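You operate a simulated robot arm through the tools that you are given. There is no shell and no other tool.

You run a simulated robot arm. Do the job below in one go: nothing can be reset, and whatever is moved stays where it is left.

JOB
Fit the blue and white guards on the box; ratchet the strap tight.
Fine: blue on the corner by the strap, white by the label; free the red latch to pump, lock it after.

Only the result counts: the job must be done as asked and must still hold three seconds after the hand-in. Knocking over, shifting, dropping, spilling or breaking anything else fails it.

ROBOT AND FRAMES
A 7-joint arm with a fingered hand, fixed in place. Base frame: the origin is at the foot of the arm, x ahead of it, y to its left, z up; the work surface is at about z = 620. Units: mm, rad, N and s.
With the tool pointing down near the work surface it reaches from about 300 to 700 mm from the base axis. Its first joint turns from -2.897 to 2.897 rad. Payload 3.4 kg.
The TCP is the grasp point between the finger pads, 25 mm short of the fingertips. In the tool frame z runs along the fingers and y along their closing line. Largest opening 88 mm; the body of the gripper starts 29 mm behind the TCP. The gripper is a hand of 3 fingers: y runs from the thumb to the fingers, the wrist lies at [-13, -106, -174] in the tool frame, and closing takes about 1.5 s.
Orientation is that of the tool frame in the base frame, as a unit quaternion [x, y, z, w]. With the fingers straight down and the wrist toward the robot, the tool's x, y and z point along [0, 1, 0], [1, 0, 0] and [0, 0, -1] of the base frame.

CONTROLS
- The arm moves only by the tool arm_command. Its argument "steps" is a list of rows, each a list of 6 numbers: the shift along the tool's x, y, z in mm, then the turn, a rotation vector about the tool's x, y, z in rad. In form: [[x, y, z, ax, ay, az], ...]. A call has 1 to 20 rows; each row shifts and turns the commanded pose from where the row before left it, along the tool's axes as they then stand. "fingers" is the closure, from 0 (fully open) to 1 (shut), set as the call begins (left out, the last holds). Rows are played at 5 a second. More than 50 mm and 0.15 rad between two rows, or a gripper value outside its range, and nothing of the call is played. A pose out of reach is approached as far as the arm can. The call stops where the force on the tool passes 40 N (or 10 N more than at its start, if that is more) or the arm is blocked; 0.2 s more then pass. Each finger travels about 72 mm/s and halts on what it meets, pressing with about 21 N; the grip force reading is that of the motor and also rises with nothing between the fingers. The clock runs only during rows and for 0.2 s after the last one: add rows that do not move to give the fingers time. The reply holds the time, the measured pose of the TCP, the force on the tool along the base axes, the opening and the grip force, in the units named above and with some noise, with the torque about the TCP (base axes, N m) and any sound that the robot's microphone picked up, and new pictures: "views" is both (left out), scene, wrist or none.
- Cameras (640 x 400 px; columns grow to the right, rows downward): "scene" is fixed at [49.1, -500.9, 1423.6]; the picture's right is [0.74, -0.67, 0.00], its down [-0.36, -0.40, -0.85] and it looks along [0.57, 0.63, -0.53] (base axes); focal length 290 px, centre (320, 200). "wrist" rides on the gripper at [58, -85, -99] in the tool frame; the picture's right is [-0.67, 0.35, -0.66], its down [-0.69, -0.63, 0.37] and it looks along [-0.29, 0.69, 0.66] (tool axes); focal length 261 px, centre (320, 200). There is no depth. A picture from a camera that has moved, and an enlarged one, comes with that camera's place and axes in the base frame and with its lens.
- raise_lower(by): slides the trunk up (or, below 0, down) by that many mm; the arm rides with it, the base frame stays. It gives what a move gives, with no picture.
- move_fingers(index, middle, thumb_bend, thumb_turn): sets how far each is bent, from 0 (flat) to 1 (curled in); at 0.3 the hand is open as for a grip, at 0.7 the pads meet at the TCP. One left out holds its place. A second passes; each finger stops where it meets its share of the squeeze, and holds until it gets a number again. A gripper value or a shape takes the hand back. It gives what a move gives, with no picture; readings hold the bend of each and the force on the fingers (four entries, about 0 where the hand has none), thumb and palm. thumb_turn goes from beside the hand (0) to across from the fingers (1), as for a grip.
- grasp_type(shape): the hand has 3 fingers and takes this shape, open, in about a second: jaw (thumb against the fingers, like two jaws); tri (thumb and two fingers); tip (a fingertip pinch); poke (one finger out to press); point (the index stretched); flat (the hand flat); cup (the hand cupped); fist (a fist). The gripper value then closes the fingers along that shape, each until it touches; the sizes above hold for jaw. It gives what a move gives, with no picture.
- zoom(camera, box): a new picture of the part [left, top, right, bottom] of that camera's present view, enlarged. The clock stands still meanwhile.
- finish_job(): hands the job in; it is judged then, once.

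Nothing tells you positions but the pictures and the camera data. Unless the task says otherwise, let go and move clear before handing in.

The tools are called after "Call:" by a JSON object that holds its "op" and its "data". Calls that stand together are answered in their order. arm_command: Moves the arm, as the interface text tells. Its arguments: {"type":"object","properties":{"steps":{"type":"array","items":{"type":"array","items":{"type":"number"}}},"fingers":{"type":"number"},"views":{"type":"string","enum":["both","scene","wrist","none"]}},"required":["steps"]} The other tools are called the same way: raise_lower (by) slides the trunk up or down; grasp_type (shape) gives the hand a shape; move_fingers (index, middle, thumb_bend, thumb_turn) moves the fingers one by one; zoom (camera, box) takes an enlarged picture of a part of a camera's view; finish_job () hands the job in.

At the start:

```text
clock: 0.0
eef_pos: [388.2, 36.3, 1267.1]
tcp_rot: [0.707, 0.707, 0.0, 0.0]
wrist_force: [-0.1, -0.8, -0.7]
moment: [0.0, 0.0, 0.01]
opening: 87.7
finger_force: 0.0
shape: jaw
bend: [0.3, 0.3, 0.3, 0.98]
finger forces: [0.1, 0.2, 0.1, 0.1, 0.0, 0.0]
trunk travel left (down, up): [-525.0, 65.0]
```

scene: 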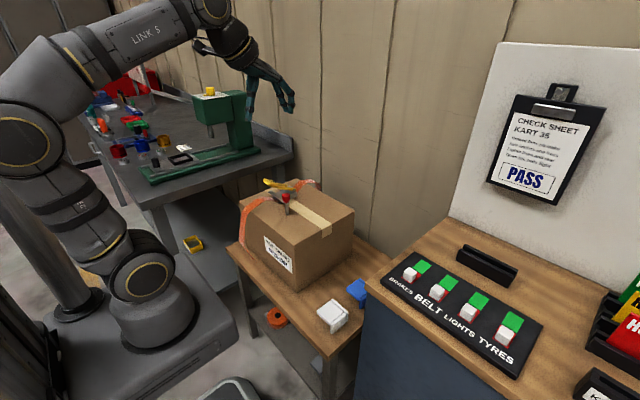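
wrist: 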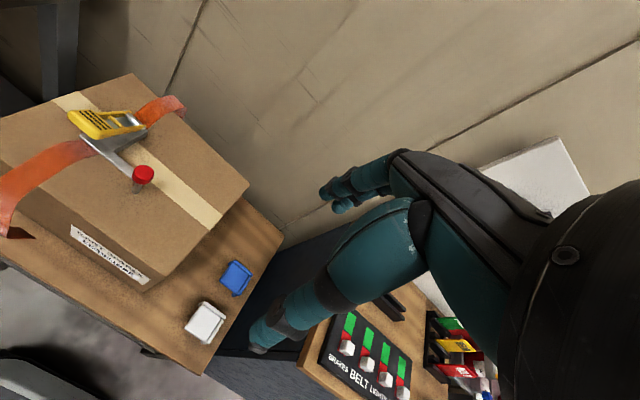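

I see a cardboard box on a small table with an orange strap, a yellow ratchet and a red knob, and the white and blue guards lying in front of it. I'll zoom in before moving anything.

Call:
{"op": "zoom", "data": {"camera": "scene", "box": [220, 160, 380, 260]}}

Call:
{"op": "zoom", "data": {"camera": "scene", "box": [220, 230, 380, 360]}}

Call:
{"op": "zoom", "data": {"camera": "wrist", "box": [0, 60, 200, 240]}}

Call:
{"op": "zoom", "data": {"camera": "wrist", "box": [160, 230, 300, 360]}}

```text
4.00 times, centred on (300, 210) of scene
camera zoom: at [49.1, -500.9, 1423.6], right [0.74, -0.67, 0.0], down [-0.36, -0.4, -0.85], along [0.57, 0.63, -0.53], focal length 1160 px, centre (400, 160)
```

zoom: 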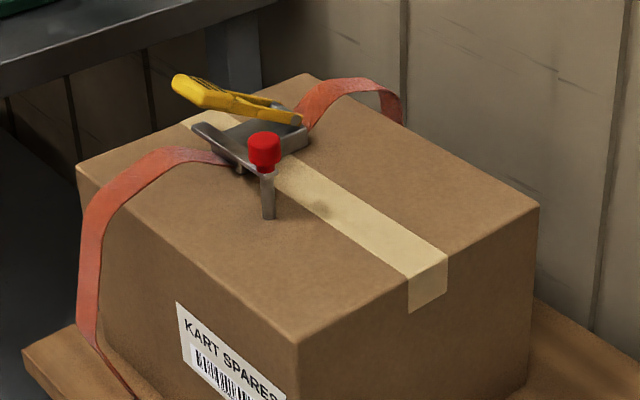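

```text
3.08 times, centred on (300, 295) of scene
camera zoom: at [49.1, -500.9, 1423.6], right [0.74, -0.67, 0.0], down [-0.36, -0.4, -0.85], along [0.57, 0.63, -0.53], focal length 892 px, centre (382, -92)
```

zoom: 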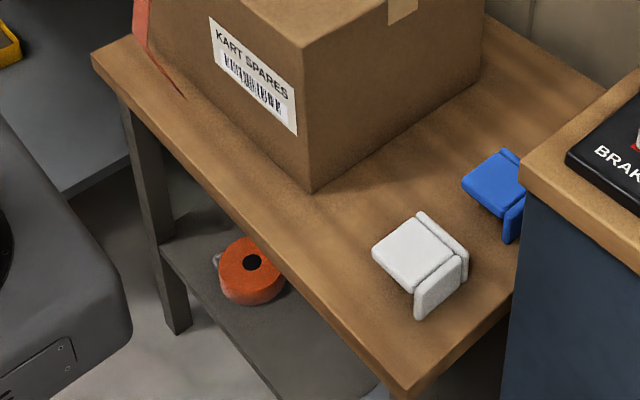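

```text
2.22 times, centred on (100, 150) of wrist
camera zoom: at [304.9, 95.2, 1367.2], right [0.35, -0.67, 0.66], down [-0.63, -0.69, -0.37], along [0.69, -0.29, -0.66], focal length 579 px, centre (809, 311)
```

zoom: 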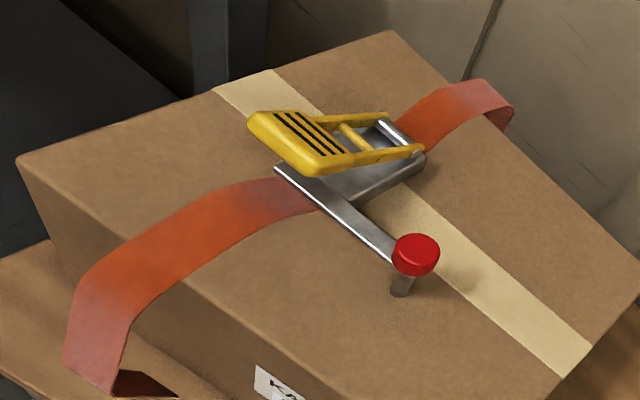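

```text
3.08 times, centred on (230, 295) of wrist
camera zoom: at [304.9, 95.2, 1367.2], right [0.35, -0.67, 0.66], down [-0.63, -0.69, -0.37], along [0.69, -0.29, -0.66], focal length 802 px, centre (597, -92)
```

zoom: 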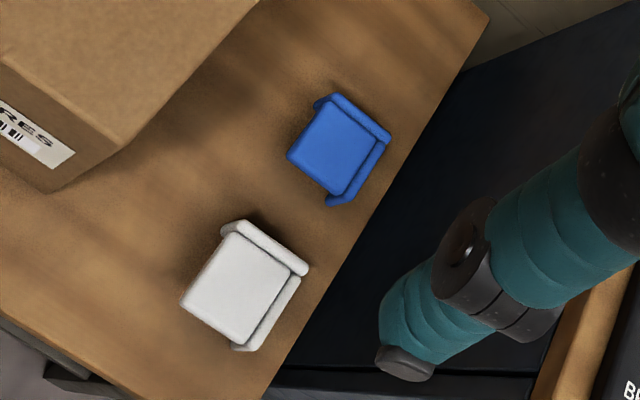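

The box top sits at about z=830 and spans roughly x 448–727 and y 57–400, with the label on the face towards the robot. I'll zoom in closer on the guards, the ratchet and the strap.

Call:
{"op": "zoom", "data": {"camera": "scene", "box": [310, 270, 374, 340]}}

Call:
{"op": "zoom", "data": {"camera": "wrist", "box": [175, 290, 239, 350]}}

Call:
{"op": "zoom", "data": {"camera": "wrist", "box": [205, 250, 269, 310]}}

Call:
{"op": "zoom", "data": {"camera": "scene", "box": [255, 170, 305, 220]}}

Call:
{"op": "zoom", "data": {"camera": "wrist", "box": [60, 90, 170, 200]}}

Call:
{"op": "zoom", "data": {"camera": "scene", "box": [225, 180, 295, 270]}}

```text
5.71 times, centred on (342, 305) of scene
camera zoom: at [49.1, -500.9, 1423.6], right [0.74, -0.67, 0.0], down [-0.36, -0.4, -0.85], along [0.57, 0.63, -0.53], focal length 1656 px, centre (194, -400)
```

zoom: 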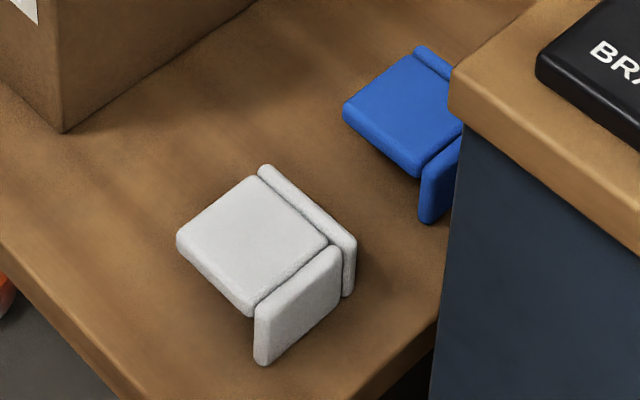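

```text
6.67 times, centred on (207, 320) of wrist
camera zoom: at [304.9, 95.2, 1367.2], right [0.35, -0.67, 0.66], down [-0.63, -0.69, -0.37], along [0.69, -0.29, -0.66], focal length 1738 px, centre (1073, -600)
```

zoom: 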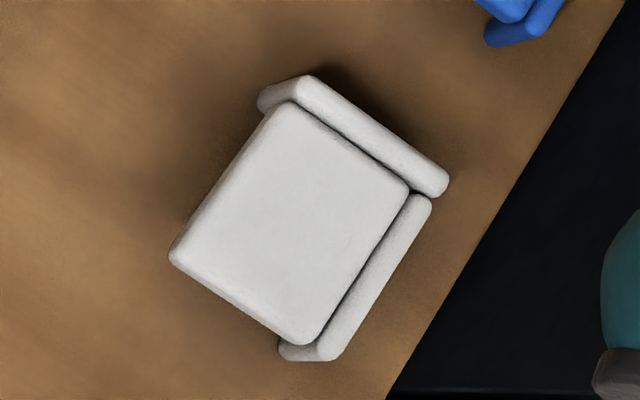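

```text
6.67 times, centred on (237, 280) of wrist
camera zoom: at [304.9, 95.2, 1367.2], right [0.35, -0.67, 0.66], down [-0.63, -0.69, -0.37], along [0.69, -0.29, -0.66], focal length 1738 px, centre (873, -333)
```

zoom: 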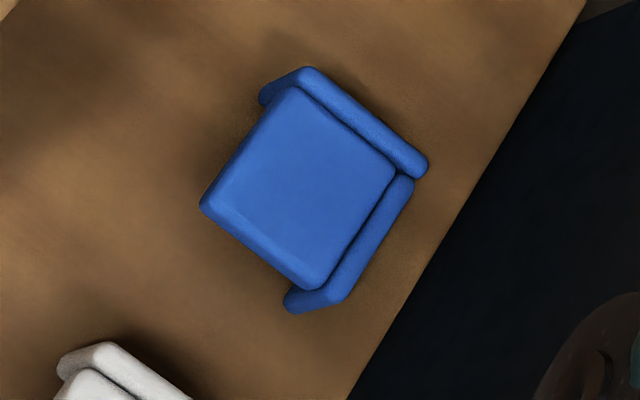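

```text
8.00 times, centred on (280, 195) of scene
camera zoom: at [49.1, -500.9, 1423.6], right [0.74, -0.67, 0.0], down [-0.36, -0.4, -0.85], along [0.57, 0.63, -0.53], focal length 2319 px, centre (640, 240)
```

zoom: 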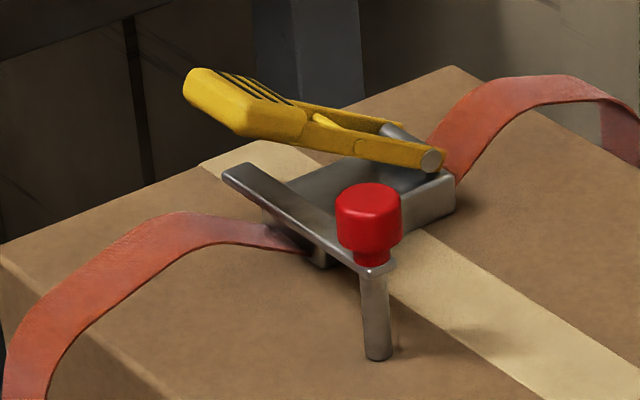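

```text
3.64 times, centred on (115, 145) of wrist
camera zoom: at [304.9, 95.2, 1367.2], right [0.35, -0.67, 0.66], down [-0.63, -0.69, -0.37], along [0.69, -0.29, -0.66], focal length 948 px, centre (1066, 400)
```

zoom: 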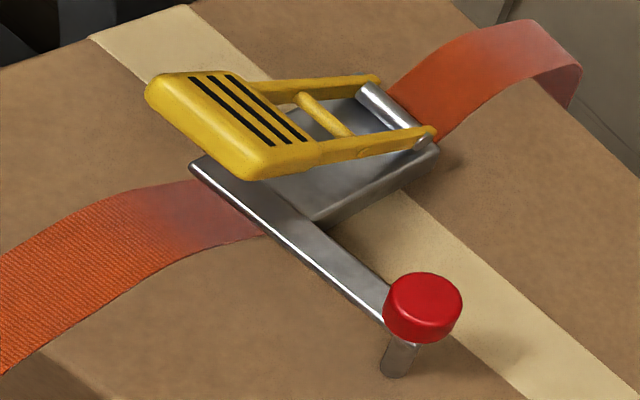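

```text
4.44 times, centred on (260, 225) of scene
camera zoom: at [49.1, -500.9, 1423.6], right [0.74, -0.67, 0.0], down [-0.36, -0.4, -0.85], along [0.57, 0.63, -0.53], focal length 1288 px, centre (587, 89)
```

zoom: 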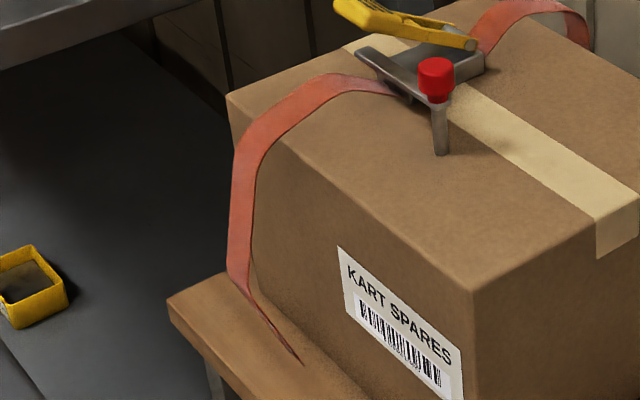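

The guards stand plate-up with their flanges on the +x and -y sides, so white needs about -90° of turn and blue 180°. I'll lower the trunk first for a closer look at the box and ratchet.

Call:
{"op": "raise_lower", "data": {"by": -250}}

Call:
{"op": "arm_command", "data": {"steps": [[0, 0, 0, 0, 0, 0]]}}

```text
clock: 2.6
eef_pos: [389.5, 35.6, 1017.9]
tcp_rot: [0.707, 0.707, 0.0, -0.001]
wrist_force: [-0.5, -0.1, 0.1]
moment: [0.01, 0.02, 0.03]
opening: 87.9
finger_force: 0.1
shape: jaw
bend: [0.3, 0.3, 0.3, 0.98]
finger forces: [0.1, 0.0, 0.1, 0.0, 0.0, 0.1]
trunk travel left (down, up): [-275.0, 315.0]
```

```text
clock: 3.0
eef_pos: [388.4, 36.8, 1018.2]
tcp_rot: [0.707, 0.707, 0.001, 0.001]
wrist_force: [0.3, -0.4, -0.5]
moment: [-0.03, -0.03, 0.01]
opening: 87.7
finger_force: 0.1
shape: jaw
bend: [0.3, 0.3, 0.3, 0.98]
finger forces: [0.0, 0.1, 0.1, 0.1, 0.1, 0.1]
trunk travel left (down, up): [-275.0, 315.0]
camera wrist: at [304.9, 95.2, 1117.2], right [0.35, -0.67, 0.66], down [-0.63, -0.69, -0.37], along [0.69, -0.29, -0.66], focal length 261 px, centre (320, 200)
```

scene: 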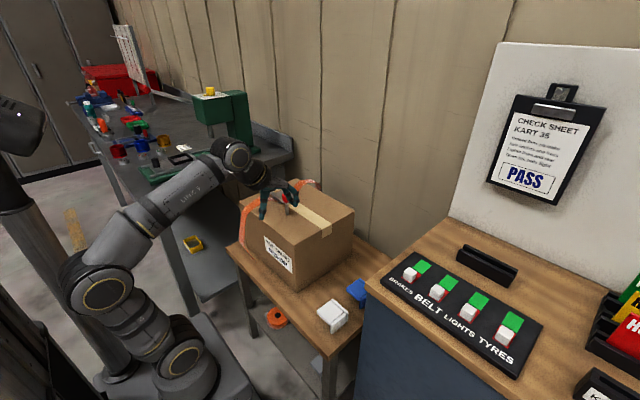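
wrist: 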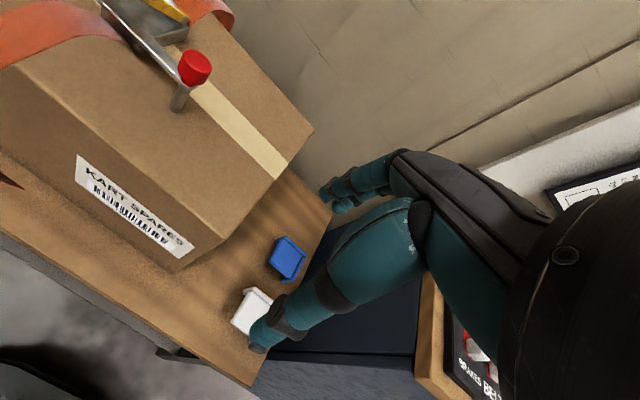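

The ratchet sits near (520–620, 200–320) with the handle hinged at its +x side and the red knob near (532, 205, 916). I'll move the hand up and left to get a close wrist view of it.

Call:
{"op": "arm_command", "data": {"steps": [[42, 3, 0, 0, 0, 0], [42, 3, 0, 0, 0, 0], [42, 3, 0, 0, 0, 0], [42, 3, 0, 0, 0, 0], [42, 3, 0, 0, 0, 0], [42, 3, 0, 0, 0, 0], [0, 0, 0, 0, 0, 0]]}}

```text
clock: 4.6
eef_pos: [406.1, 289.4, 1016.7]
tcp_rot: [0.707, 0.707, 0.0, 0.0]
wrist_force: [0.4, -0.8, -0.2]
moment: [0.0, 0.04, 0.01]
opening: 87.5
finger_force: 0.1
shape: jaw
bend: [0.3, 0.3, 0.3, 0.98]
finger forces: [0.1, 0.0, 0.0, 0.0, 0.1, 0.1]
trunk travel left (down, up): [-275.0, 315.0]
camera wrist: at [322.0, 348.3, 1116.3], right [0.35, -0.67, 0.66], down [-0.63, -0.69, -0.37], along [0.69, -0.29, -0.66], focal length 261 px, centre (320, 200)
```

scene: 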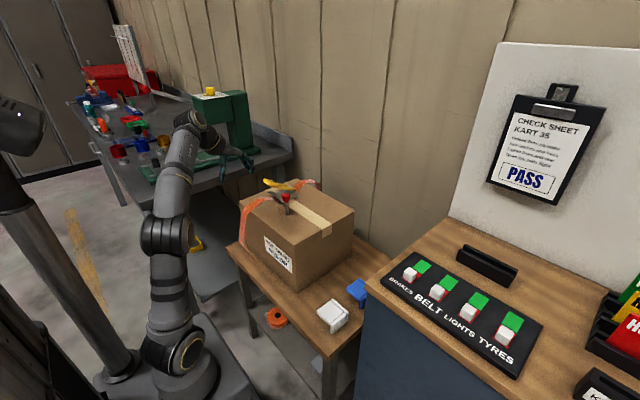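
wrist: 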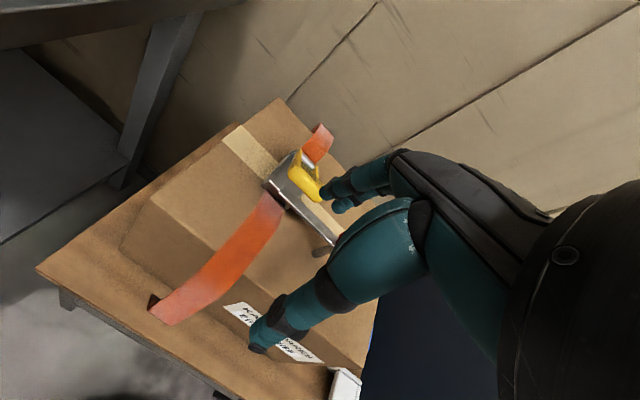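

The strap runs along x at about y 242–293, clear of the left front corner. I'll zoom in on the ratchet from this side.

Call:
{"op": "zoom", "data": {"camera": "wrist", "box": [250, 110, 350, 270]}}

Call:
{"op": "zoom", "data": {"camera": "wrist", "box": [100, 150, 300, 340]}}

Call:
{"op": "zoom", "data": {"camera": "scene", "box": [235, 165, 325, 230]}}

```text
2.50 times, centred on (300, 190) of wrist
camera zoom: at [322.0, 348.3, 1116.3], right [0.35, -0.67, 0.66], down [-0.63, -0.69, -0.37], along [0.69, -0.29, -0.66], focal length 652 px, centre (370, 225)
```

zoom: 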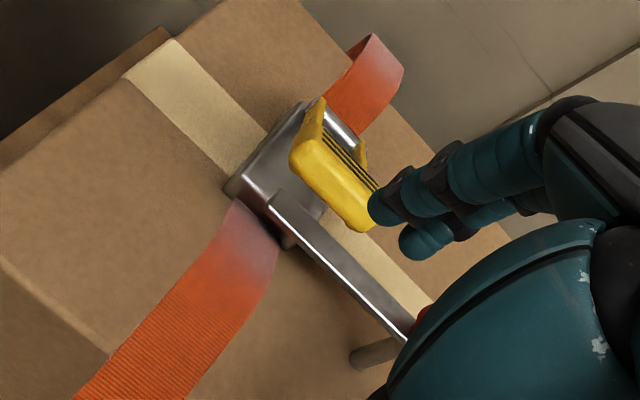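

```text
2.11 times, centred on (200, 245) of wrist
camera zoom: at [322.0, 348.3, 1116.3], right [0.35, -0.67, 0.66], down [-0.63, -0.69, -0.37], along [0.69, -0.29, -0.66], focal length 549 px, centre (573, 105)
```

zoom: 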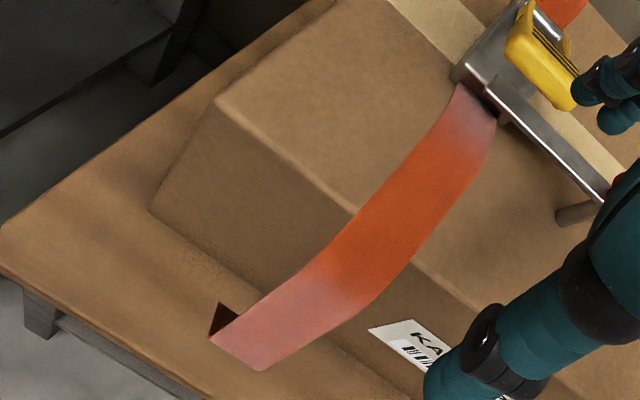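

```text
6.15 times, centred on (280, 198) of scene
camera zoom: at [49.1, -500.9, 1423.6], right [0.74, -0.67, 0.0], down [-0.36, -0.4, -0.85], along [0.57, 0.63, -0.53], focal length 1784 px, centre (566, 215)
```

zoom: 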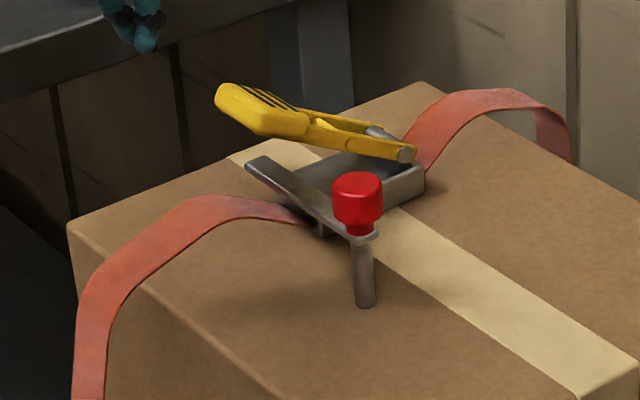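

The guards come first. I'll move above the white guard at about (462, -105).

Call:
{"op": "arm_command", "data": {"steps": [[-49.25, 7, 0, 0, 0, 0], [-49.25, 7, 0, 0, 0, 0], [-49.25, 7, 0, 0, 0, 0], [-49.25, 7, 0, 0, 0, 0], [-49.25, 7, 0, 0, 0, 0], [-49.25, 7, 0, 0, 0, 0], [-49.25, 7, 0, 0, 0, 0], [-49.25, 7, 0, 0, 0, 0], [0, 0, 40, 0, 0, 0], [0, 0, 40, 0, 0, 0], [0, 0, 40, 0, 0, 0], [0, 0, 0, 0, 0, 0]]}}

Call:
{"op": "raise_lower", "data": {"by": -120}}

Call:
{"op": "arm_command", "data": {"steps": [[0, 0, 0, 0, 0, 0]]}}

```text
clock: 7.2
eef_pos: [462.6, -105.3, 895.6]
tcp_rot: [0.707, 0.707, 0.0, 0.0]
wrist_force: [0.1, -0.2, 0.1]
moment: [0.03, 0.01, 0.02]
opening: 87.8
finger_force: 0.1
shape: jaw
bend: [0.3, 0.3, 0.3, 0.98]
finger forces: [0.1, 0.0, 0.1, 0.0, 0.1, 0.0]
trunk travel left (down, up): [-275.0, 315.0]
camera wrist: at [379.2, -46.0, 995.4], right [0.35, -0.67, 0.66], down [-0.63, -0.69, -0.37], along [0.69, -0.29, -0.66], focal length 261 px, centre (320, 200)
```

scene: 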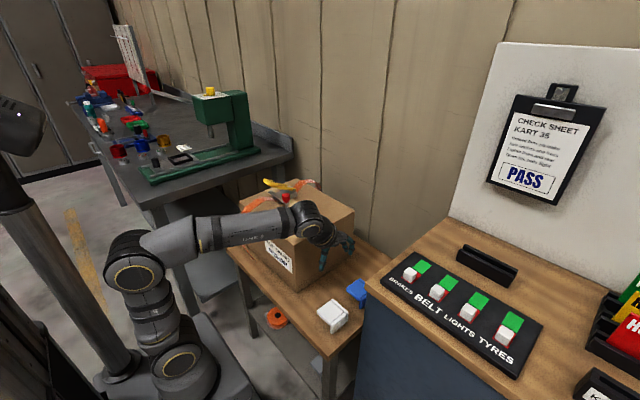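
wrist: 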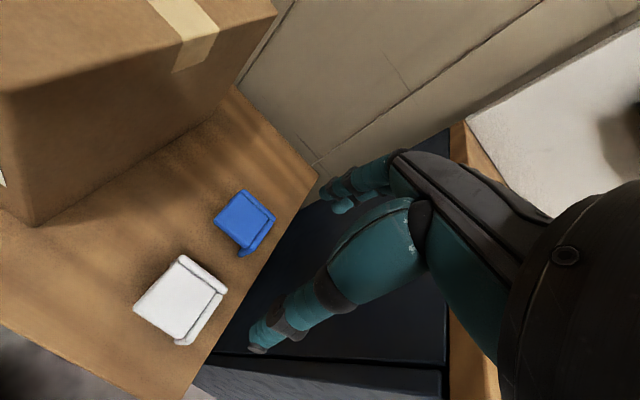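

```text
clock: 8.7
eef_pos: [462.5, -105.4, 776.8]
tcp_rot: [0.708, 0.707, 0.0, 0.0]
wrist_force: [-0.1, 0.4, -0.1]
moment: [0.02, -0.03, 0.0]
opening: 87.8
finger_force: 0.0
shape: jaw
bend: [0.3, 0.3, 0.3, 0.98]
finger forces: [0.0, 0.0, 0.0, 0.0, 0.0, 0.0]
trunk travel left (down, up): [-155.0, 435.0]
```

```text
clock: 9.1
eef_pos: [463.8, -105.1, 777.1]
tcp_rot: [0.707, 0.707, 0.0, 0.0]
wrist_force: [-0.6, 0.5, 0.5]
moment: [-0.02, 0.03, -0.03]
opening: 87.8
finger_force: 0.0
shape: jaw
bend: [0.3, 0.3, 0.3, 0.98]
finger forces: [0.1, 0.0, 0.0, 0.1, 0.1, 0.1]
trunk travel left (down, up): [-155.0, 435.0]
camera wrist: at [379.3, -46.0, 875.8], right [0.35, -0.67, 0.66], down [-0.63, -0.69, -0.37], along [0.69, -0.29, -0.66], focal length 261 px, centre (320, 200)
```

scene: 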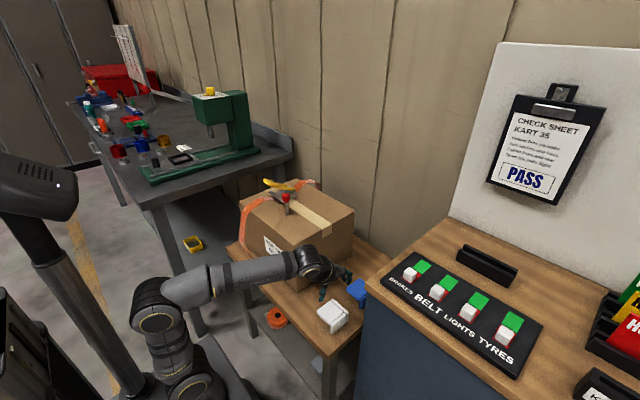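
wrist: 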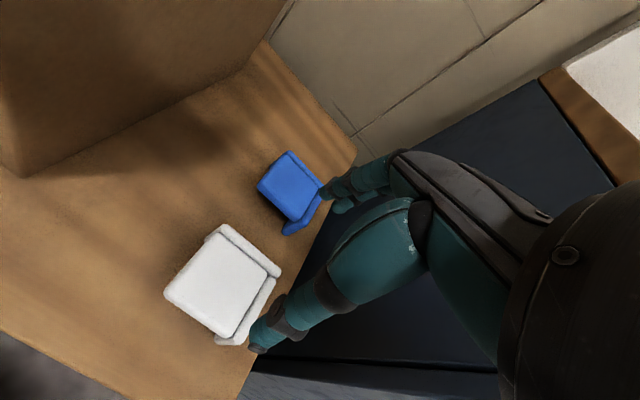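

The hand is above the white guard with the fingers open. I'll zoom in to measure where it is.

Call:
{"op": "zoom", "data": {"camera": "wrist", "box": [150, 210, 300, 360]}}

Call:
{"op": "zoom", "data": {"camera": "scene", "box": [290, 250, 390, 340]}}

```text
2.67 times, centred on (225, 285) of wrist
camera zoom: at [379.3, -46.0, 875.8], right [0.35, -0.67, 0.66], down [-0.63, -0.69, -0.37], along [0.69, -0.29, -0.66], focal length 695 px, centre (573, -27)
```

zoom: 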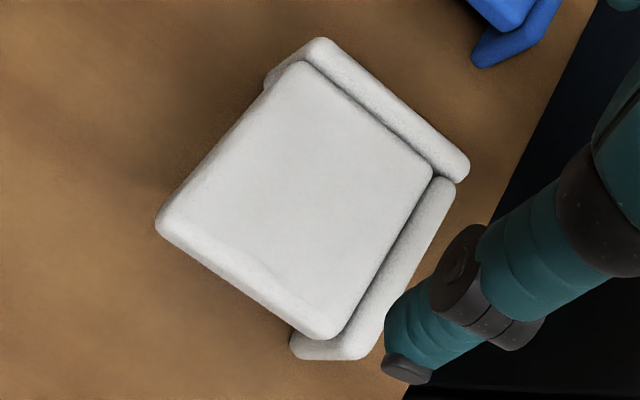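

```text
4.44 times, centred on (340, 295) of scene
camera zoom: at [49.1, -500.9, 1423.6], right [0.74, -0.67, 0.0], down [-0.36, -0.4, -0.85], along [0.57, 0.63, -0.53], focal length 1288 px, centre (231, -222)
```

zoom: 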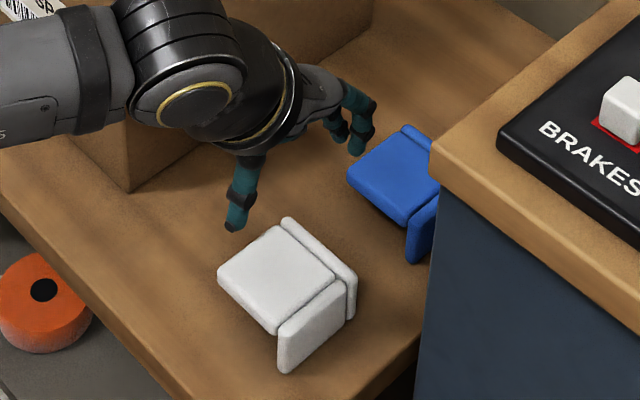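

The white guard spans about x 427–498 and y -142 to -71, with its top near z=660, and the hand is centred on it. I'll descend so the fingertips overlap the plate by about 15 mm.

Call:
{"op": "arm_command", "data": {"steps": [[-1, 0, 30, 0, 0, 0], [0, 0, 30, 0, 0, 0], [0, 0, 30, 0, 0, 0], [0, 0, 17, 0, 0, 0], [0, 0, 0, 0, 0, 0]]}}

Call:
{"op": "zoom", "data": {"camera": "scene", "box": [290, 250, 390, 340]}}

Call:
{"op": "zoom", "data": {"camera": "wrist", "box": [200, 150, 400, 360]}}

```text
clock: 10.3
eef_pos: [461.7, -104.0, 668.7]
tcp_rot: [0.707, 0.707, 0.0, 0.0]
wrist_force: [-0.3, 0.4, 0.0]
moment: [0.0, 0.0, -0.01]
opening: 88.1
finger_force: 0.2
shape: jaw
bend: [0.3, 0.3, 0.3, 0.98]
finger forces: [0.2, 0.0, 0.0, 0.0, 0.3, 0.0]
trunk travel left (down, up): [-155.0, 435.0]
camera wrist: at [378.8, -46.0, 768.9], right [0.35, -0.67, 0.66], down [-0.63, -0.69, -0.37], along [0.69, -0.29, -0.66], focal length 261 px, centre (320, 200)
```

scene: 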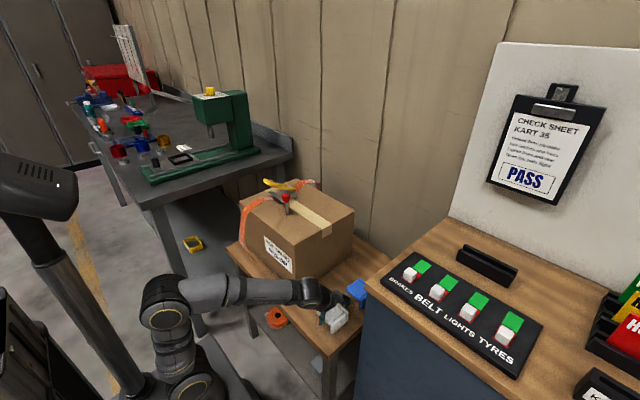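
wrist: 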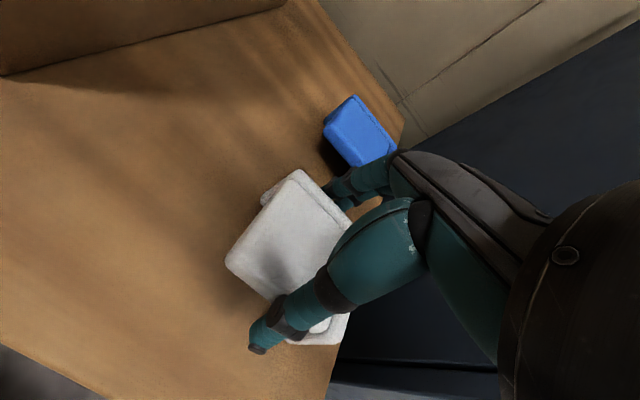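

```text
4.44 times, centred on (340, 295) of scene
camera zoom: at [49.1, -500.9, 1423.6], right [0.74, -0.67, 0.0], down [-0.36, -0.4, -0.85], along [0.57, 0.63, -0.53], focal length 1288 px, centre (231, -222)
```

zoom: 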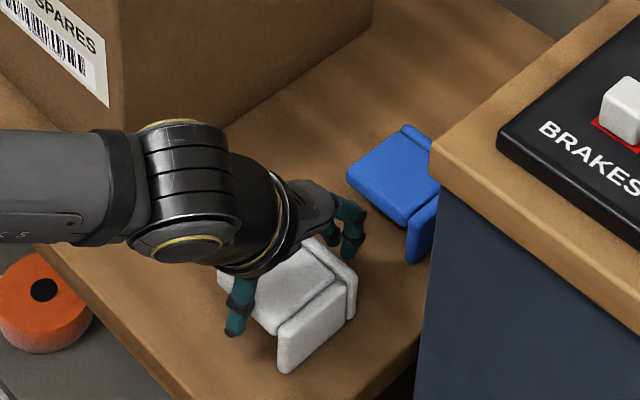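

```text
1.90 times, centred on (300, 255) of wrist
camera zoom: at [378.8, -46.0, 768.9], right [0.35, -0.67, 0.66], down [-0.63, -0.69, -0.37], along [0.69, -0.29, -0.66], focal length 496 px, centre (358, 95)
```

zoom: 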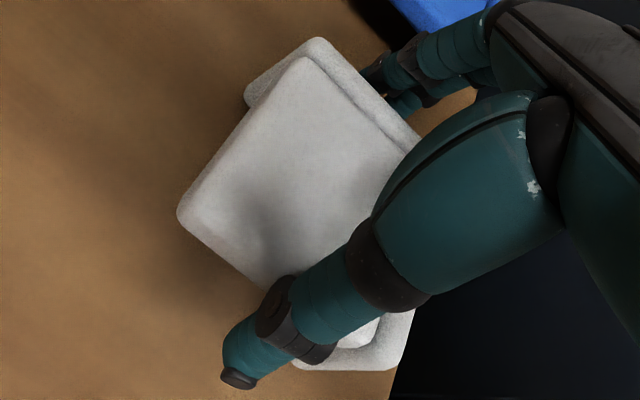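

The thumb is just outside the -x edge and the fingers are past the +x flange. I'll close on the guard.

Call:
{"op": "arm_command", "data": {"steps": [[0, 0, 0, 0, 0, 0], [0, 0, 0, 0, 0, 0], [0, 0, 0, 0, 0, 0], [0, 0, 0, 0, 0, 0], [0, 0, 0, 0, 0, 0], [0, 0, 0, 0, 0, 0], [0, 0, 0, 0, 0, 0], [0, 0, 0, 0, 0, 0]], "fingers": 1}}

Call:
{"op": "zoom", "data": {"camera": "scene", "box": [290, 250, 390, 340]}}

```text
clock: 12.1
eef_pos: [462.5, -103.7, 669.3]
tcp_rot: [0.707, 0.707, 0.0, 0.0]
wrist_force: [0.2, -0.8, 0.4]
moment: [-0.01, 0.01, -0.04]
opening: 66.5
finger_force: 20.9
shape: jaw
bend: [0.27, 0.35, 0.52, 0.99]
finger forces: [13.3, 6.8, 0.0, 0.0, 20.2, 0.1]
trunk travel left (down, up): [-155.0, 435.0]
camera wrist: at [378.8, -46.1, 769.1], right [0.35, -0.67, 0.66], down [-0.63, -0.69, -0.37], along [0.69, -0.29, -0.66], focal length 261 px, centre (320, 200)
```

scene: 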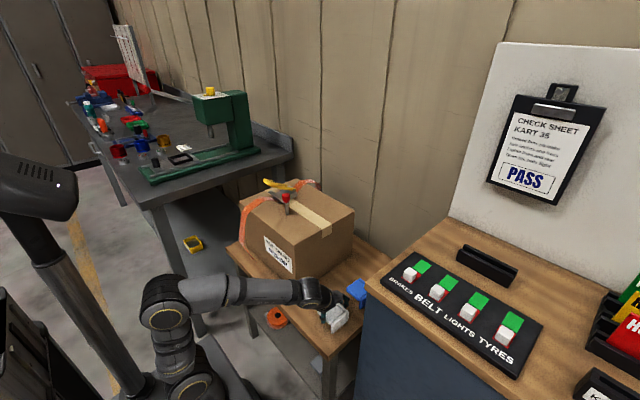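
wrist: 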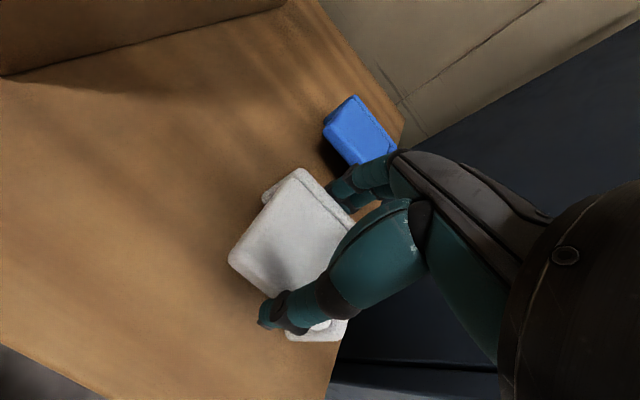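

```text
4.44 times, centred on (340, 295) of scene
camera zoom: at [49.1, -500.9, 1423.6], right [0.74, -0.67, 0.0], down [-0.36, -0.4, -0.85], along [0.57, 0.63, -0.53], focal length 1288 px, centre (231, -222)
```

zoom: 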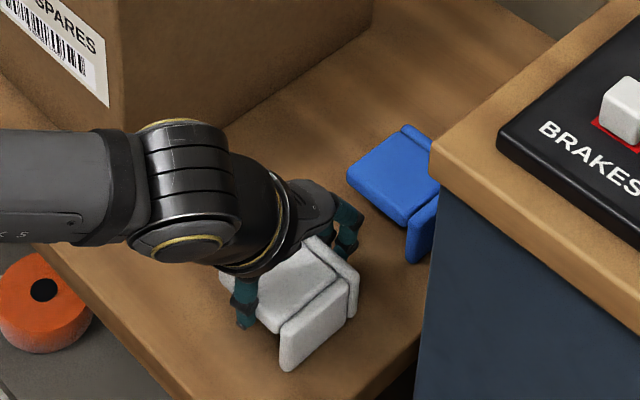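

The guard is gripped with finger forces of 13 and 7 N and the thumb at 20 N. I'll lift it and look.

Call:
{"op": "arm_command", "data": {"steps": [[0, 0, -15, 0, 0, 0], [0, 0, -25, 0, 0, 0], [0, 0, -40, 0, 0, 0], [0, 0, -50, 0, 0, 0], [0, 0, -50, 0, 0, 0], [0, 0, -50, 0, 0, 0], [0, 0, -50, 0, 0, 0], [0, 0, 0, 0, 0, 0]]}}

Call:
{"op": "zoom", "data": {"camera": "scene", "box": [270, 200, 390, 300]}}

Call:
{"op": "zoom", "data": {"camera": "wrist", "box": [200, 150, 400, 360]}}

```text
clock: 13.9
eef_pos: [463.3, -107.6, 948.8]
tcp_rot: [0.707, 0.707, 0.0, -0.001]
wrist_force: [-0.3, -0.1, -1.2]
moment: [0.0, 0.0, 0.03]
opening: 66.3
finger_force: 20.3
shape: jaw
bend: [0.27, 0.36, 0.52, 0.99]
finger forces: [13.1, 6.8, 0.1, 0.0, 20.1, 0.0]
trunk travel left (down, up): [-155.0, 435.0]
camera wrist: at [380.9, -48.9, 1049.1], right [0.35, -0.67, 0.65], down [-0.63, -0.69, -0.37], along [0.69, -0.29, -0.66], focal length 261 px, centre (320, 200)
```

scene: 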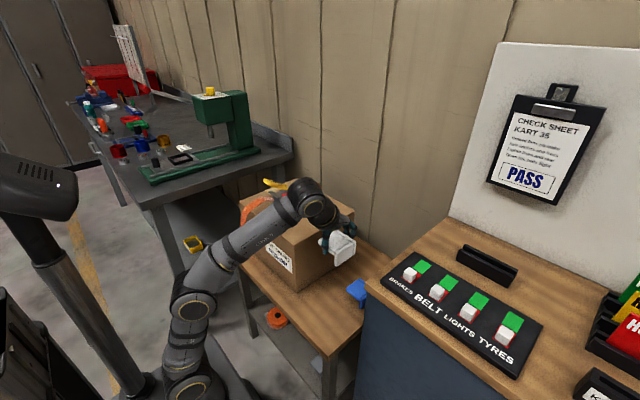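
wrist: 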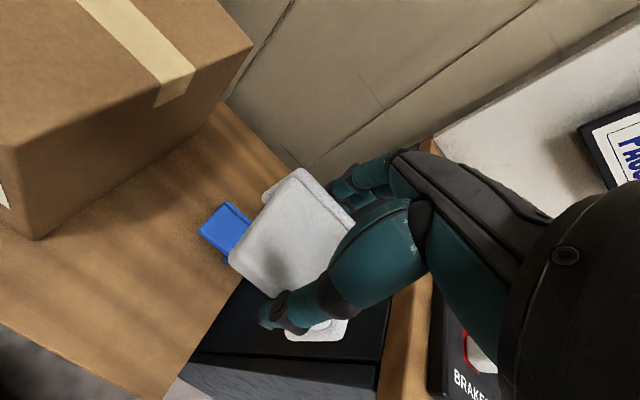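

```text
4.00 times, centred on (330, 250) of scene
camera zoom: at [49.1, -500.9, 1423.6], right [0.74, -0.67, 0.0], down [-0.36, -0.4, -0.85], along [0.57, 0.63, -0.53], focal length 1160 px, centre (280, 0)
```

zoom: 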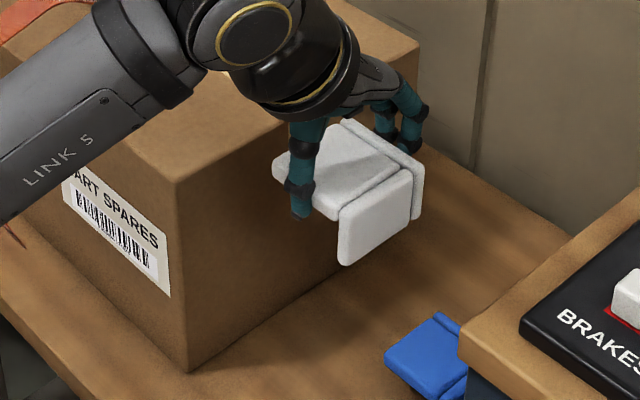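

```text
1.90 times, centred on (300, 255) of wrist
camera zoom: at [380.9, -48.9, 1049.1], right [0.35, -0.67, 0.65], down [-0.63, -0.69, -0.37], along [0.69, -0.29, -0.66], focal length 496 px, centre (358, 95)
```

zoom: 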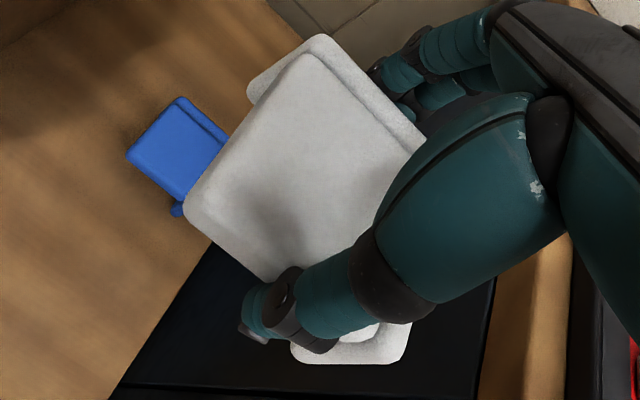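

The guard is held level and firmly. I'll turn it -90° here, clear of everything, and check.

Call:
{"op": "arm_command", "data": {"steps": [[0, 0, -5, 0, 0, 0.1428], [0, 0, -5, 0, 0, 0.1428], [0, 0, 0, 0, 0, 0.1428], [0, 0, 0, 0, 0, 0.1428], [0, 0, 0, 0, 0, 0.1428], [0, 0, 0, 0, 0, 0.1428], [0, 0, 0, 0, 0, 0.1428], [0, 0, 0, 0, 0, 0.1428], [0, 0, 0, 0, 0, 0.1428], [0, 0, 0, 0, 0, 0.1428], [0, 0, 0, 0, 0, 0.1428], [0, 0, 0, 0, 0, 0], [0, 0, 0, 0, 0, 0]]}}

```text
clock: 16.7
eef_pos: [460.9, -106.1, 956.8]
tcp_rot: [0.99, 0.143, -0.001, 0.001]
wrist_force: [0.1, 0.3, 0.0]
moment: [0.02, 0.04, -0.01]
opening: 66.3
finger_force: 20.8
shape: jaw
bend: [0.27, 0.36, 0.52, 0.99]
finger forces: [13.0, 6.7, 0.1, 0.0, 20.0, 0.0]
out of reach, approached as far as the arm can: row 10, 11
trunk travel left (down, up): [-155.0, 435.0]
camera wrist: at [494.5, -6.9, 1056.6], right [-0.54, -0.52, 0.66], down [-0.84, 0.41, -0.37], along [-0.08, -0.75, -0.66], focal length 261 px, centre (320, 200)
```

scene: 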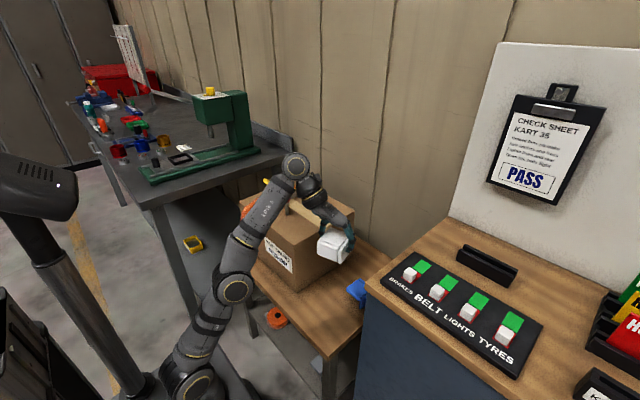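
wrist: 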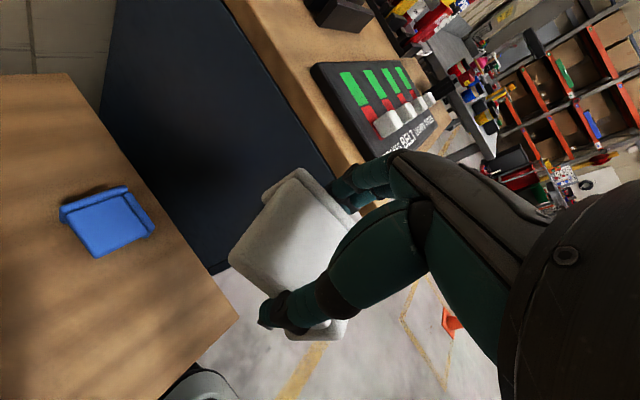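

The turn stopped about 16° short at the arm's limit, so I'll regrasp instead: set the guard down turned -45°, pick it up at +45°, then place it at 0°. I'm turning back to -45° now.

Call:
{"op": "arm_command", "data": {"steps": [[0, 0, 0, 0, 0, -0.125], [0, 0, 0, 0, 0, -0.125], [0, 0, 0, 0, 0, -0.125], [0, 0, 0, 0, 0, -0.125], [0, 0, 0, 0, 0, 0]], "views": "none"}}

```text
clock: 17.9
eef_pos: [461.6, -106.5, 959.5]
tcp_rot: [0.923, 0.384, 0.0, 0.0]
wrist_force: [-0.1, -0.4, -0.6]
moment: [0.01, 0.01, 0.02]
opening: 66.0
finger_force: 20.7
shape: jaw
bend: [0.27, 0.36, 0.52, 0.99]
finger forces: [12.8, 6.8, 0.0, 0.0, 19.9, 0.0]
trunk travel left (down, up): [-155.0, 435.0]
```

The yaw is now -45°. I'll move to (450, -75) and lower the guard to the table.

Call:
{"op": "arm_command", "data": {"steps": [[14.1, -29.7, 0, 0, 0, 0], [0, 0, 50, 0, 0, 0], [0, 0, 50, 0, 0, 0], [0, 0, 50, 0, 0, 0], [0, 0, 50, 0, 0, 0], [0, 0, 40, 0, 0, 0], [0, 0, 25, 0, 0, 0], [0, 0, 15, 0, 0, 0], [0, 0, 8, 0, 0, 0], [0, 0, 0, 0, 0, 0]]}}

Call:
{"op": "zoom", "data": {"camera": "scene", "box": [280, 240, 380, 330]}}

```text
clock: 20.1
eef_pos: [452.2, -76.0, 670.6]
tcp_rot: [0.924, 0.382, 0.0, 0.0]
wrist_force: [0.3, 0.3, 0.0]
moment: [0.04, 0.02, -0.01]
opening: 66.0
finger_force: 20.5
shape: jaw
bend: [0.27, 0.36, 0.53, 0.99]
finger forces: [12.8, 6.7, 0.0, 0.1, 19.6, 0.0]
trunk travel left (down, up): [-155.0, 435.0]
camera wrist: at [434.1, 26.7, 770.3], right [-0.23, -0.72, 0.66], down [-0.93, -0.04, -0.37], along [0.29, -0.69, -0.66], focal length 261 px, centre (320, 200)
```

scene: 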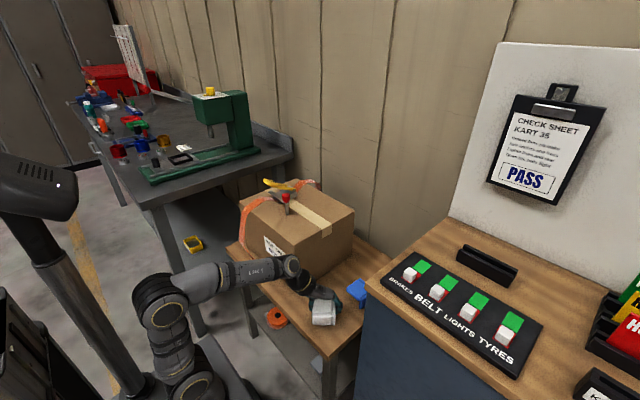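
wrist: 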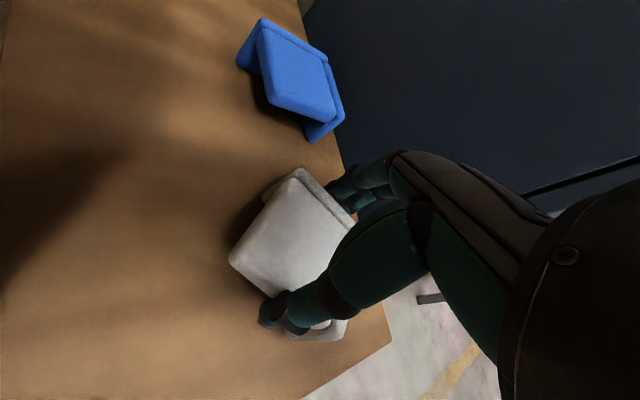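

```text
4.44 times, centred on (330, 285) of scene
camera zoom: at [49.1, -500.9, 1423.6], right [0.74, -0.67, 0.0], down [-0.36, -0.4, -0.85], along [0.57, 0.63, -0.53], focal length 1288 px, centre (276, -178)
```

zoom: 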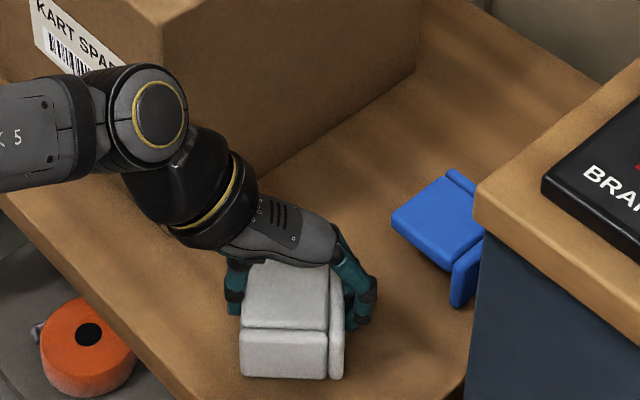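

The guard is about on the table. I'll release it and lift clear.

Call:
{"op": "arm_command", "data": {"steps": [[0, 0, 1.5, 0, 0, 0], [0, 0, 0, 0, 0, 0], [0, 0, 0, 0, 0, 0], [0, 0, 0, 0, 0, 0], [0, 0, 0, 0, 0, 0]], "fingers": 0}}

Call:
{"op": "arm_command", "data": {"steps": [[0, 0, -10, 0, 0, 0], [0, 0, -20, 0, 0, 0], [0, 0, -30, 0, 0, 0], [0, 0, -40, 0, 0, 0], [0, 0, 0, 0, 0, 0]]}}

Call:
{"op": "zoom", "data": {"camera": "scene", "box": [280, 240, 380, 330]}}

Call:
{"op": "zoom", "data": {"camera": "wrist", "box": [150, 170, 310, 330]}}

```text
clock: 21.3
eef_pos: [451.2, -74.7, 669.7]
tcp_rot: [0.924, 0.383, 0.0, 0.0]
wrist_force: [0.1, 0.4, -0.1]
moment: [0.0, 0.01, 0.01]
opening: 87.4
finger_force: 0.1
shape: jaw
bend: [0.3, 0.3, 0.3, 0.98]
finger forces: [0.1, 0.1, 0.0, 0.0, 0.0, 0.0]
trunk travel left (down, up): [-155.0, 435.0]
camera wrist: at [433.9, 27.2, 769.1], right [-0.23, -0.72, 0.66], down [-0.93, -0.04, -0.37], along [0.29, -0.69, -0.66], focal length 261 px, centre (320, 200)
```

scene: 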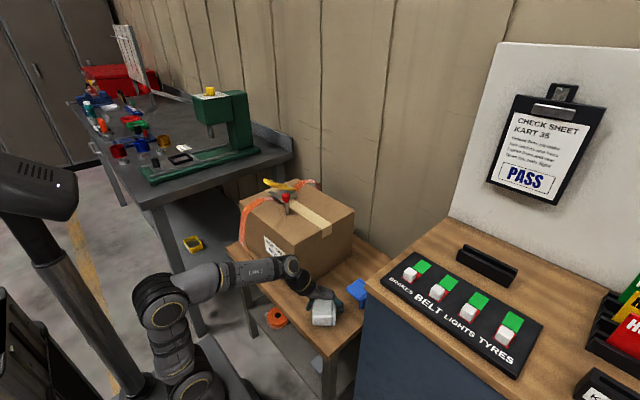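
wrist: 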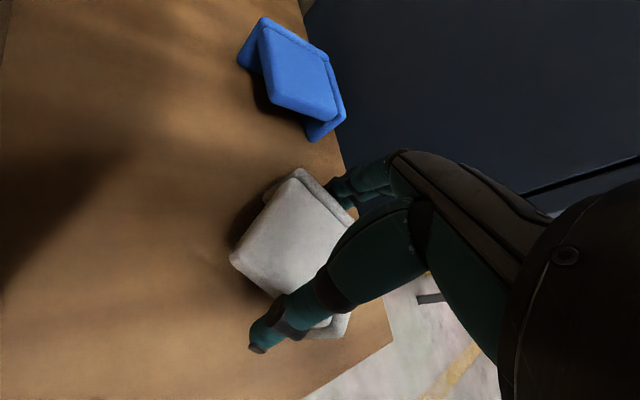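

```text
clock: 22.5
eef_pos: [452.0, -73.8, 770.8]
tcp_rot: [0.923, 0.384, -0.001, 0.0]
wrist_force: [-0.6, -0.8, 0.1]
moment: [0.01, 0.0, 0.01]
opening: 87.6
finger_force: 0.1
shape: jaw
bend: [0.3, 0.3, 0.3, 0.98]
finger forces: [0.0, 0.0, 0.0, 0.1, 0.0, 0.0]
trunk travel left (down, up): [-155.0, 435.0]
camera wrist: at [434.8, 28.3, 870.5], right [-0.23, -0.72, 0.66], down [-0.93, -0.04, -0.37], along [0.29, -0.69, -0.66], focal length 261 px, centre (320, 200)
```

scene: 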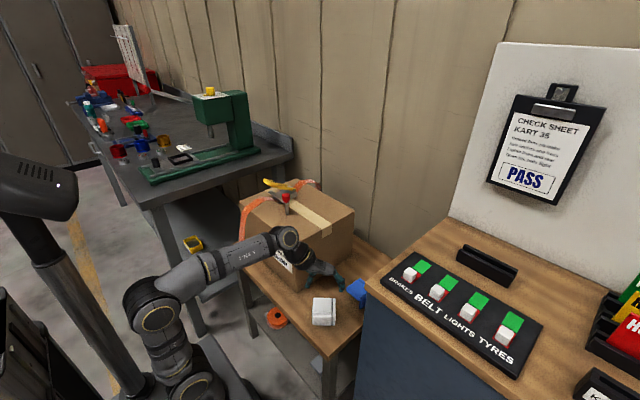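
wrist: 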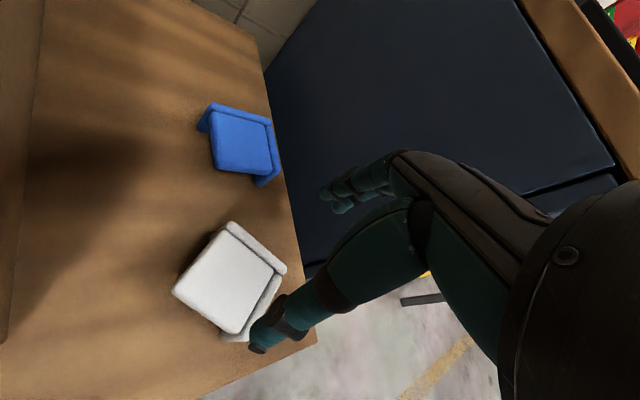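

```text
4.44 times, centred on (330, 285) of scene
camera zoom: at [49.1, -500.9, 1423.6], right [0.74, -0.67, 0.0], down [-0.36, -0.4, -0.85], along [0.57, 0.63, -0.53], focal length 1288 px, centre (276, -178)
```

zoom: 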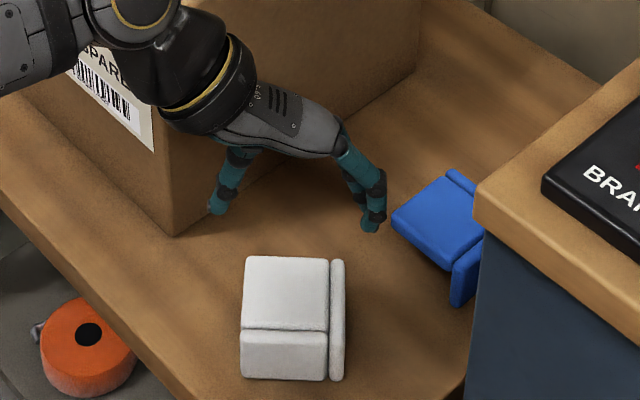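

```text
2.50 times, centred on (230, 250) of wrist
camera zoom: at [434.8, 28.3, 870.5], right [-0.23, -0.72, 0.66], down [-0.93, -0.04, -0.37], along [0.29, -0.69, -0.66], focal length 652 px, centre (545, 75)
```

zoom: 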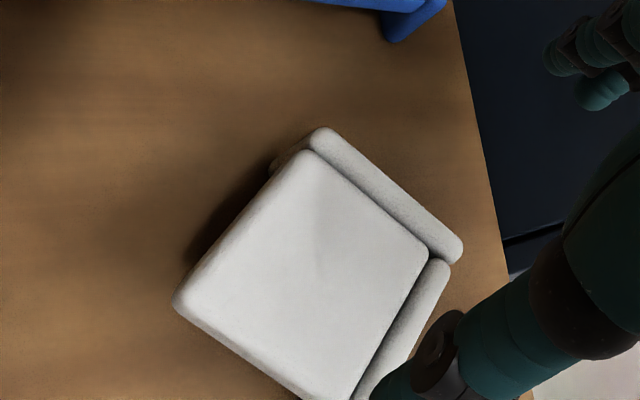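

The white guard now stands at (452, -76) turned -45°. I'll rotate the hand to +45° above it.

Call:
{"op": "arm_command", "data": {"steps": [[0, 0, -10, 0, 0, -0.1428], [0, 0, 0, 0, 0, -0.1428], [0, 0, 0, 0, 0, -0.1428], [0, 0, 0, 0, 0, -0.1428], [0, 0, 0, 0, 0, -0.1428], [0, 0, 0, 0, 0, -0.1428], [0, 0, 0, 0, 0, -0.1428], [0, 0, 0, 0, 0, -0.1428], [0, 0, 0, 0, 0, -0.1428], [0, 0, 0, 0, 0, -0.1428], [0, 0, 0, 0, 0, -0.1428], [0, 0, 0, 0, 0, 0]]}}

Call:
{"op": "zoom", "data": {"camera": "wrist", "box": [150, 170, 330, 350]}}

```text
clock: 25.1
eef_pos: [451.5, -74.6, 780.2]
tcp_rot: [0.381, 0.924, 0.0, -0.001]
wrist_force: [0.1, -0.6, 0.7]
moment: [0.04, -0.01, -0.02]
opening: 87.4
finger_force: 0.1
shape: jaw
bend: [0.3, 0.3, 0.3, 0.98]
finger forces: [0.0, 0.0, 0.1, 0.0, 0.1, 0.0]
trunk travel left (down, up): [-155.0, 435.0]
camera wrist: at [352.1, -93.7, 879.2], right [0.72, -0.23, 0.66], down [0.04, -0.93, -0.37], along [0.69, 0.29, -0.66], focal length 261 px, centre (320, 200)
```

scene: 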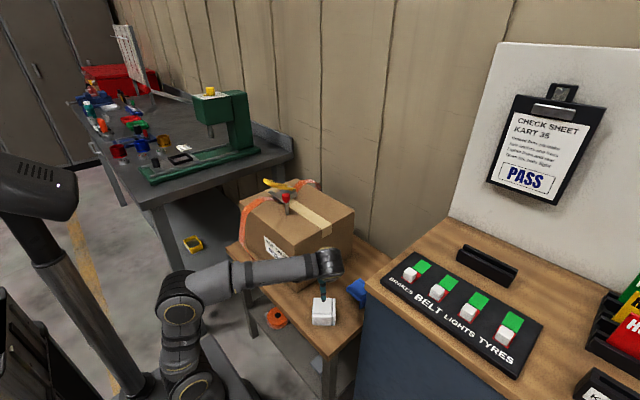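
wrist: 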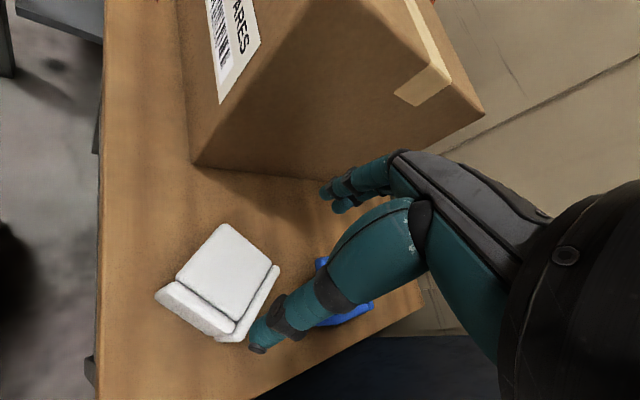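

```text
2.22 times, centred on (240, 260) of wrist
camera zoom: at [352.1, -93.7, 879.2], right [0.72, -0.23, 0.66], down [0.04, -0.93, -0.37], along [0.69, 0.29, -0.66], focal length 579 px, centre (498, 67)
```

zoom: 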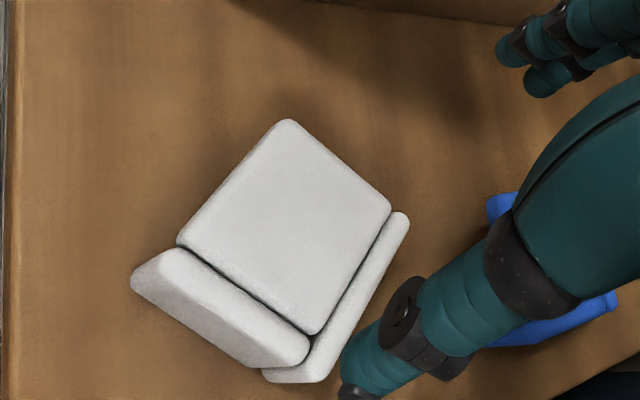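

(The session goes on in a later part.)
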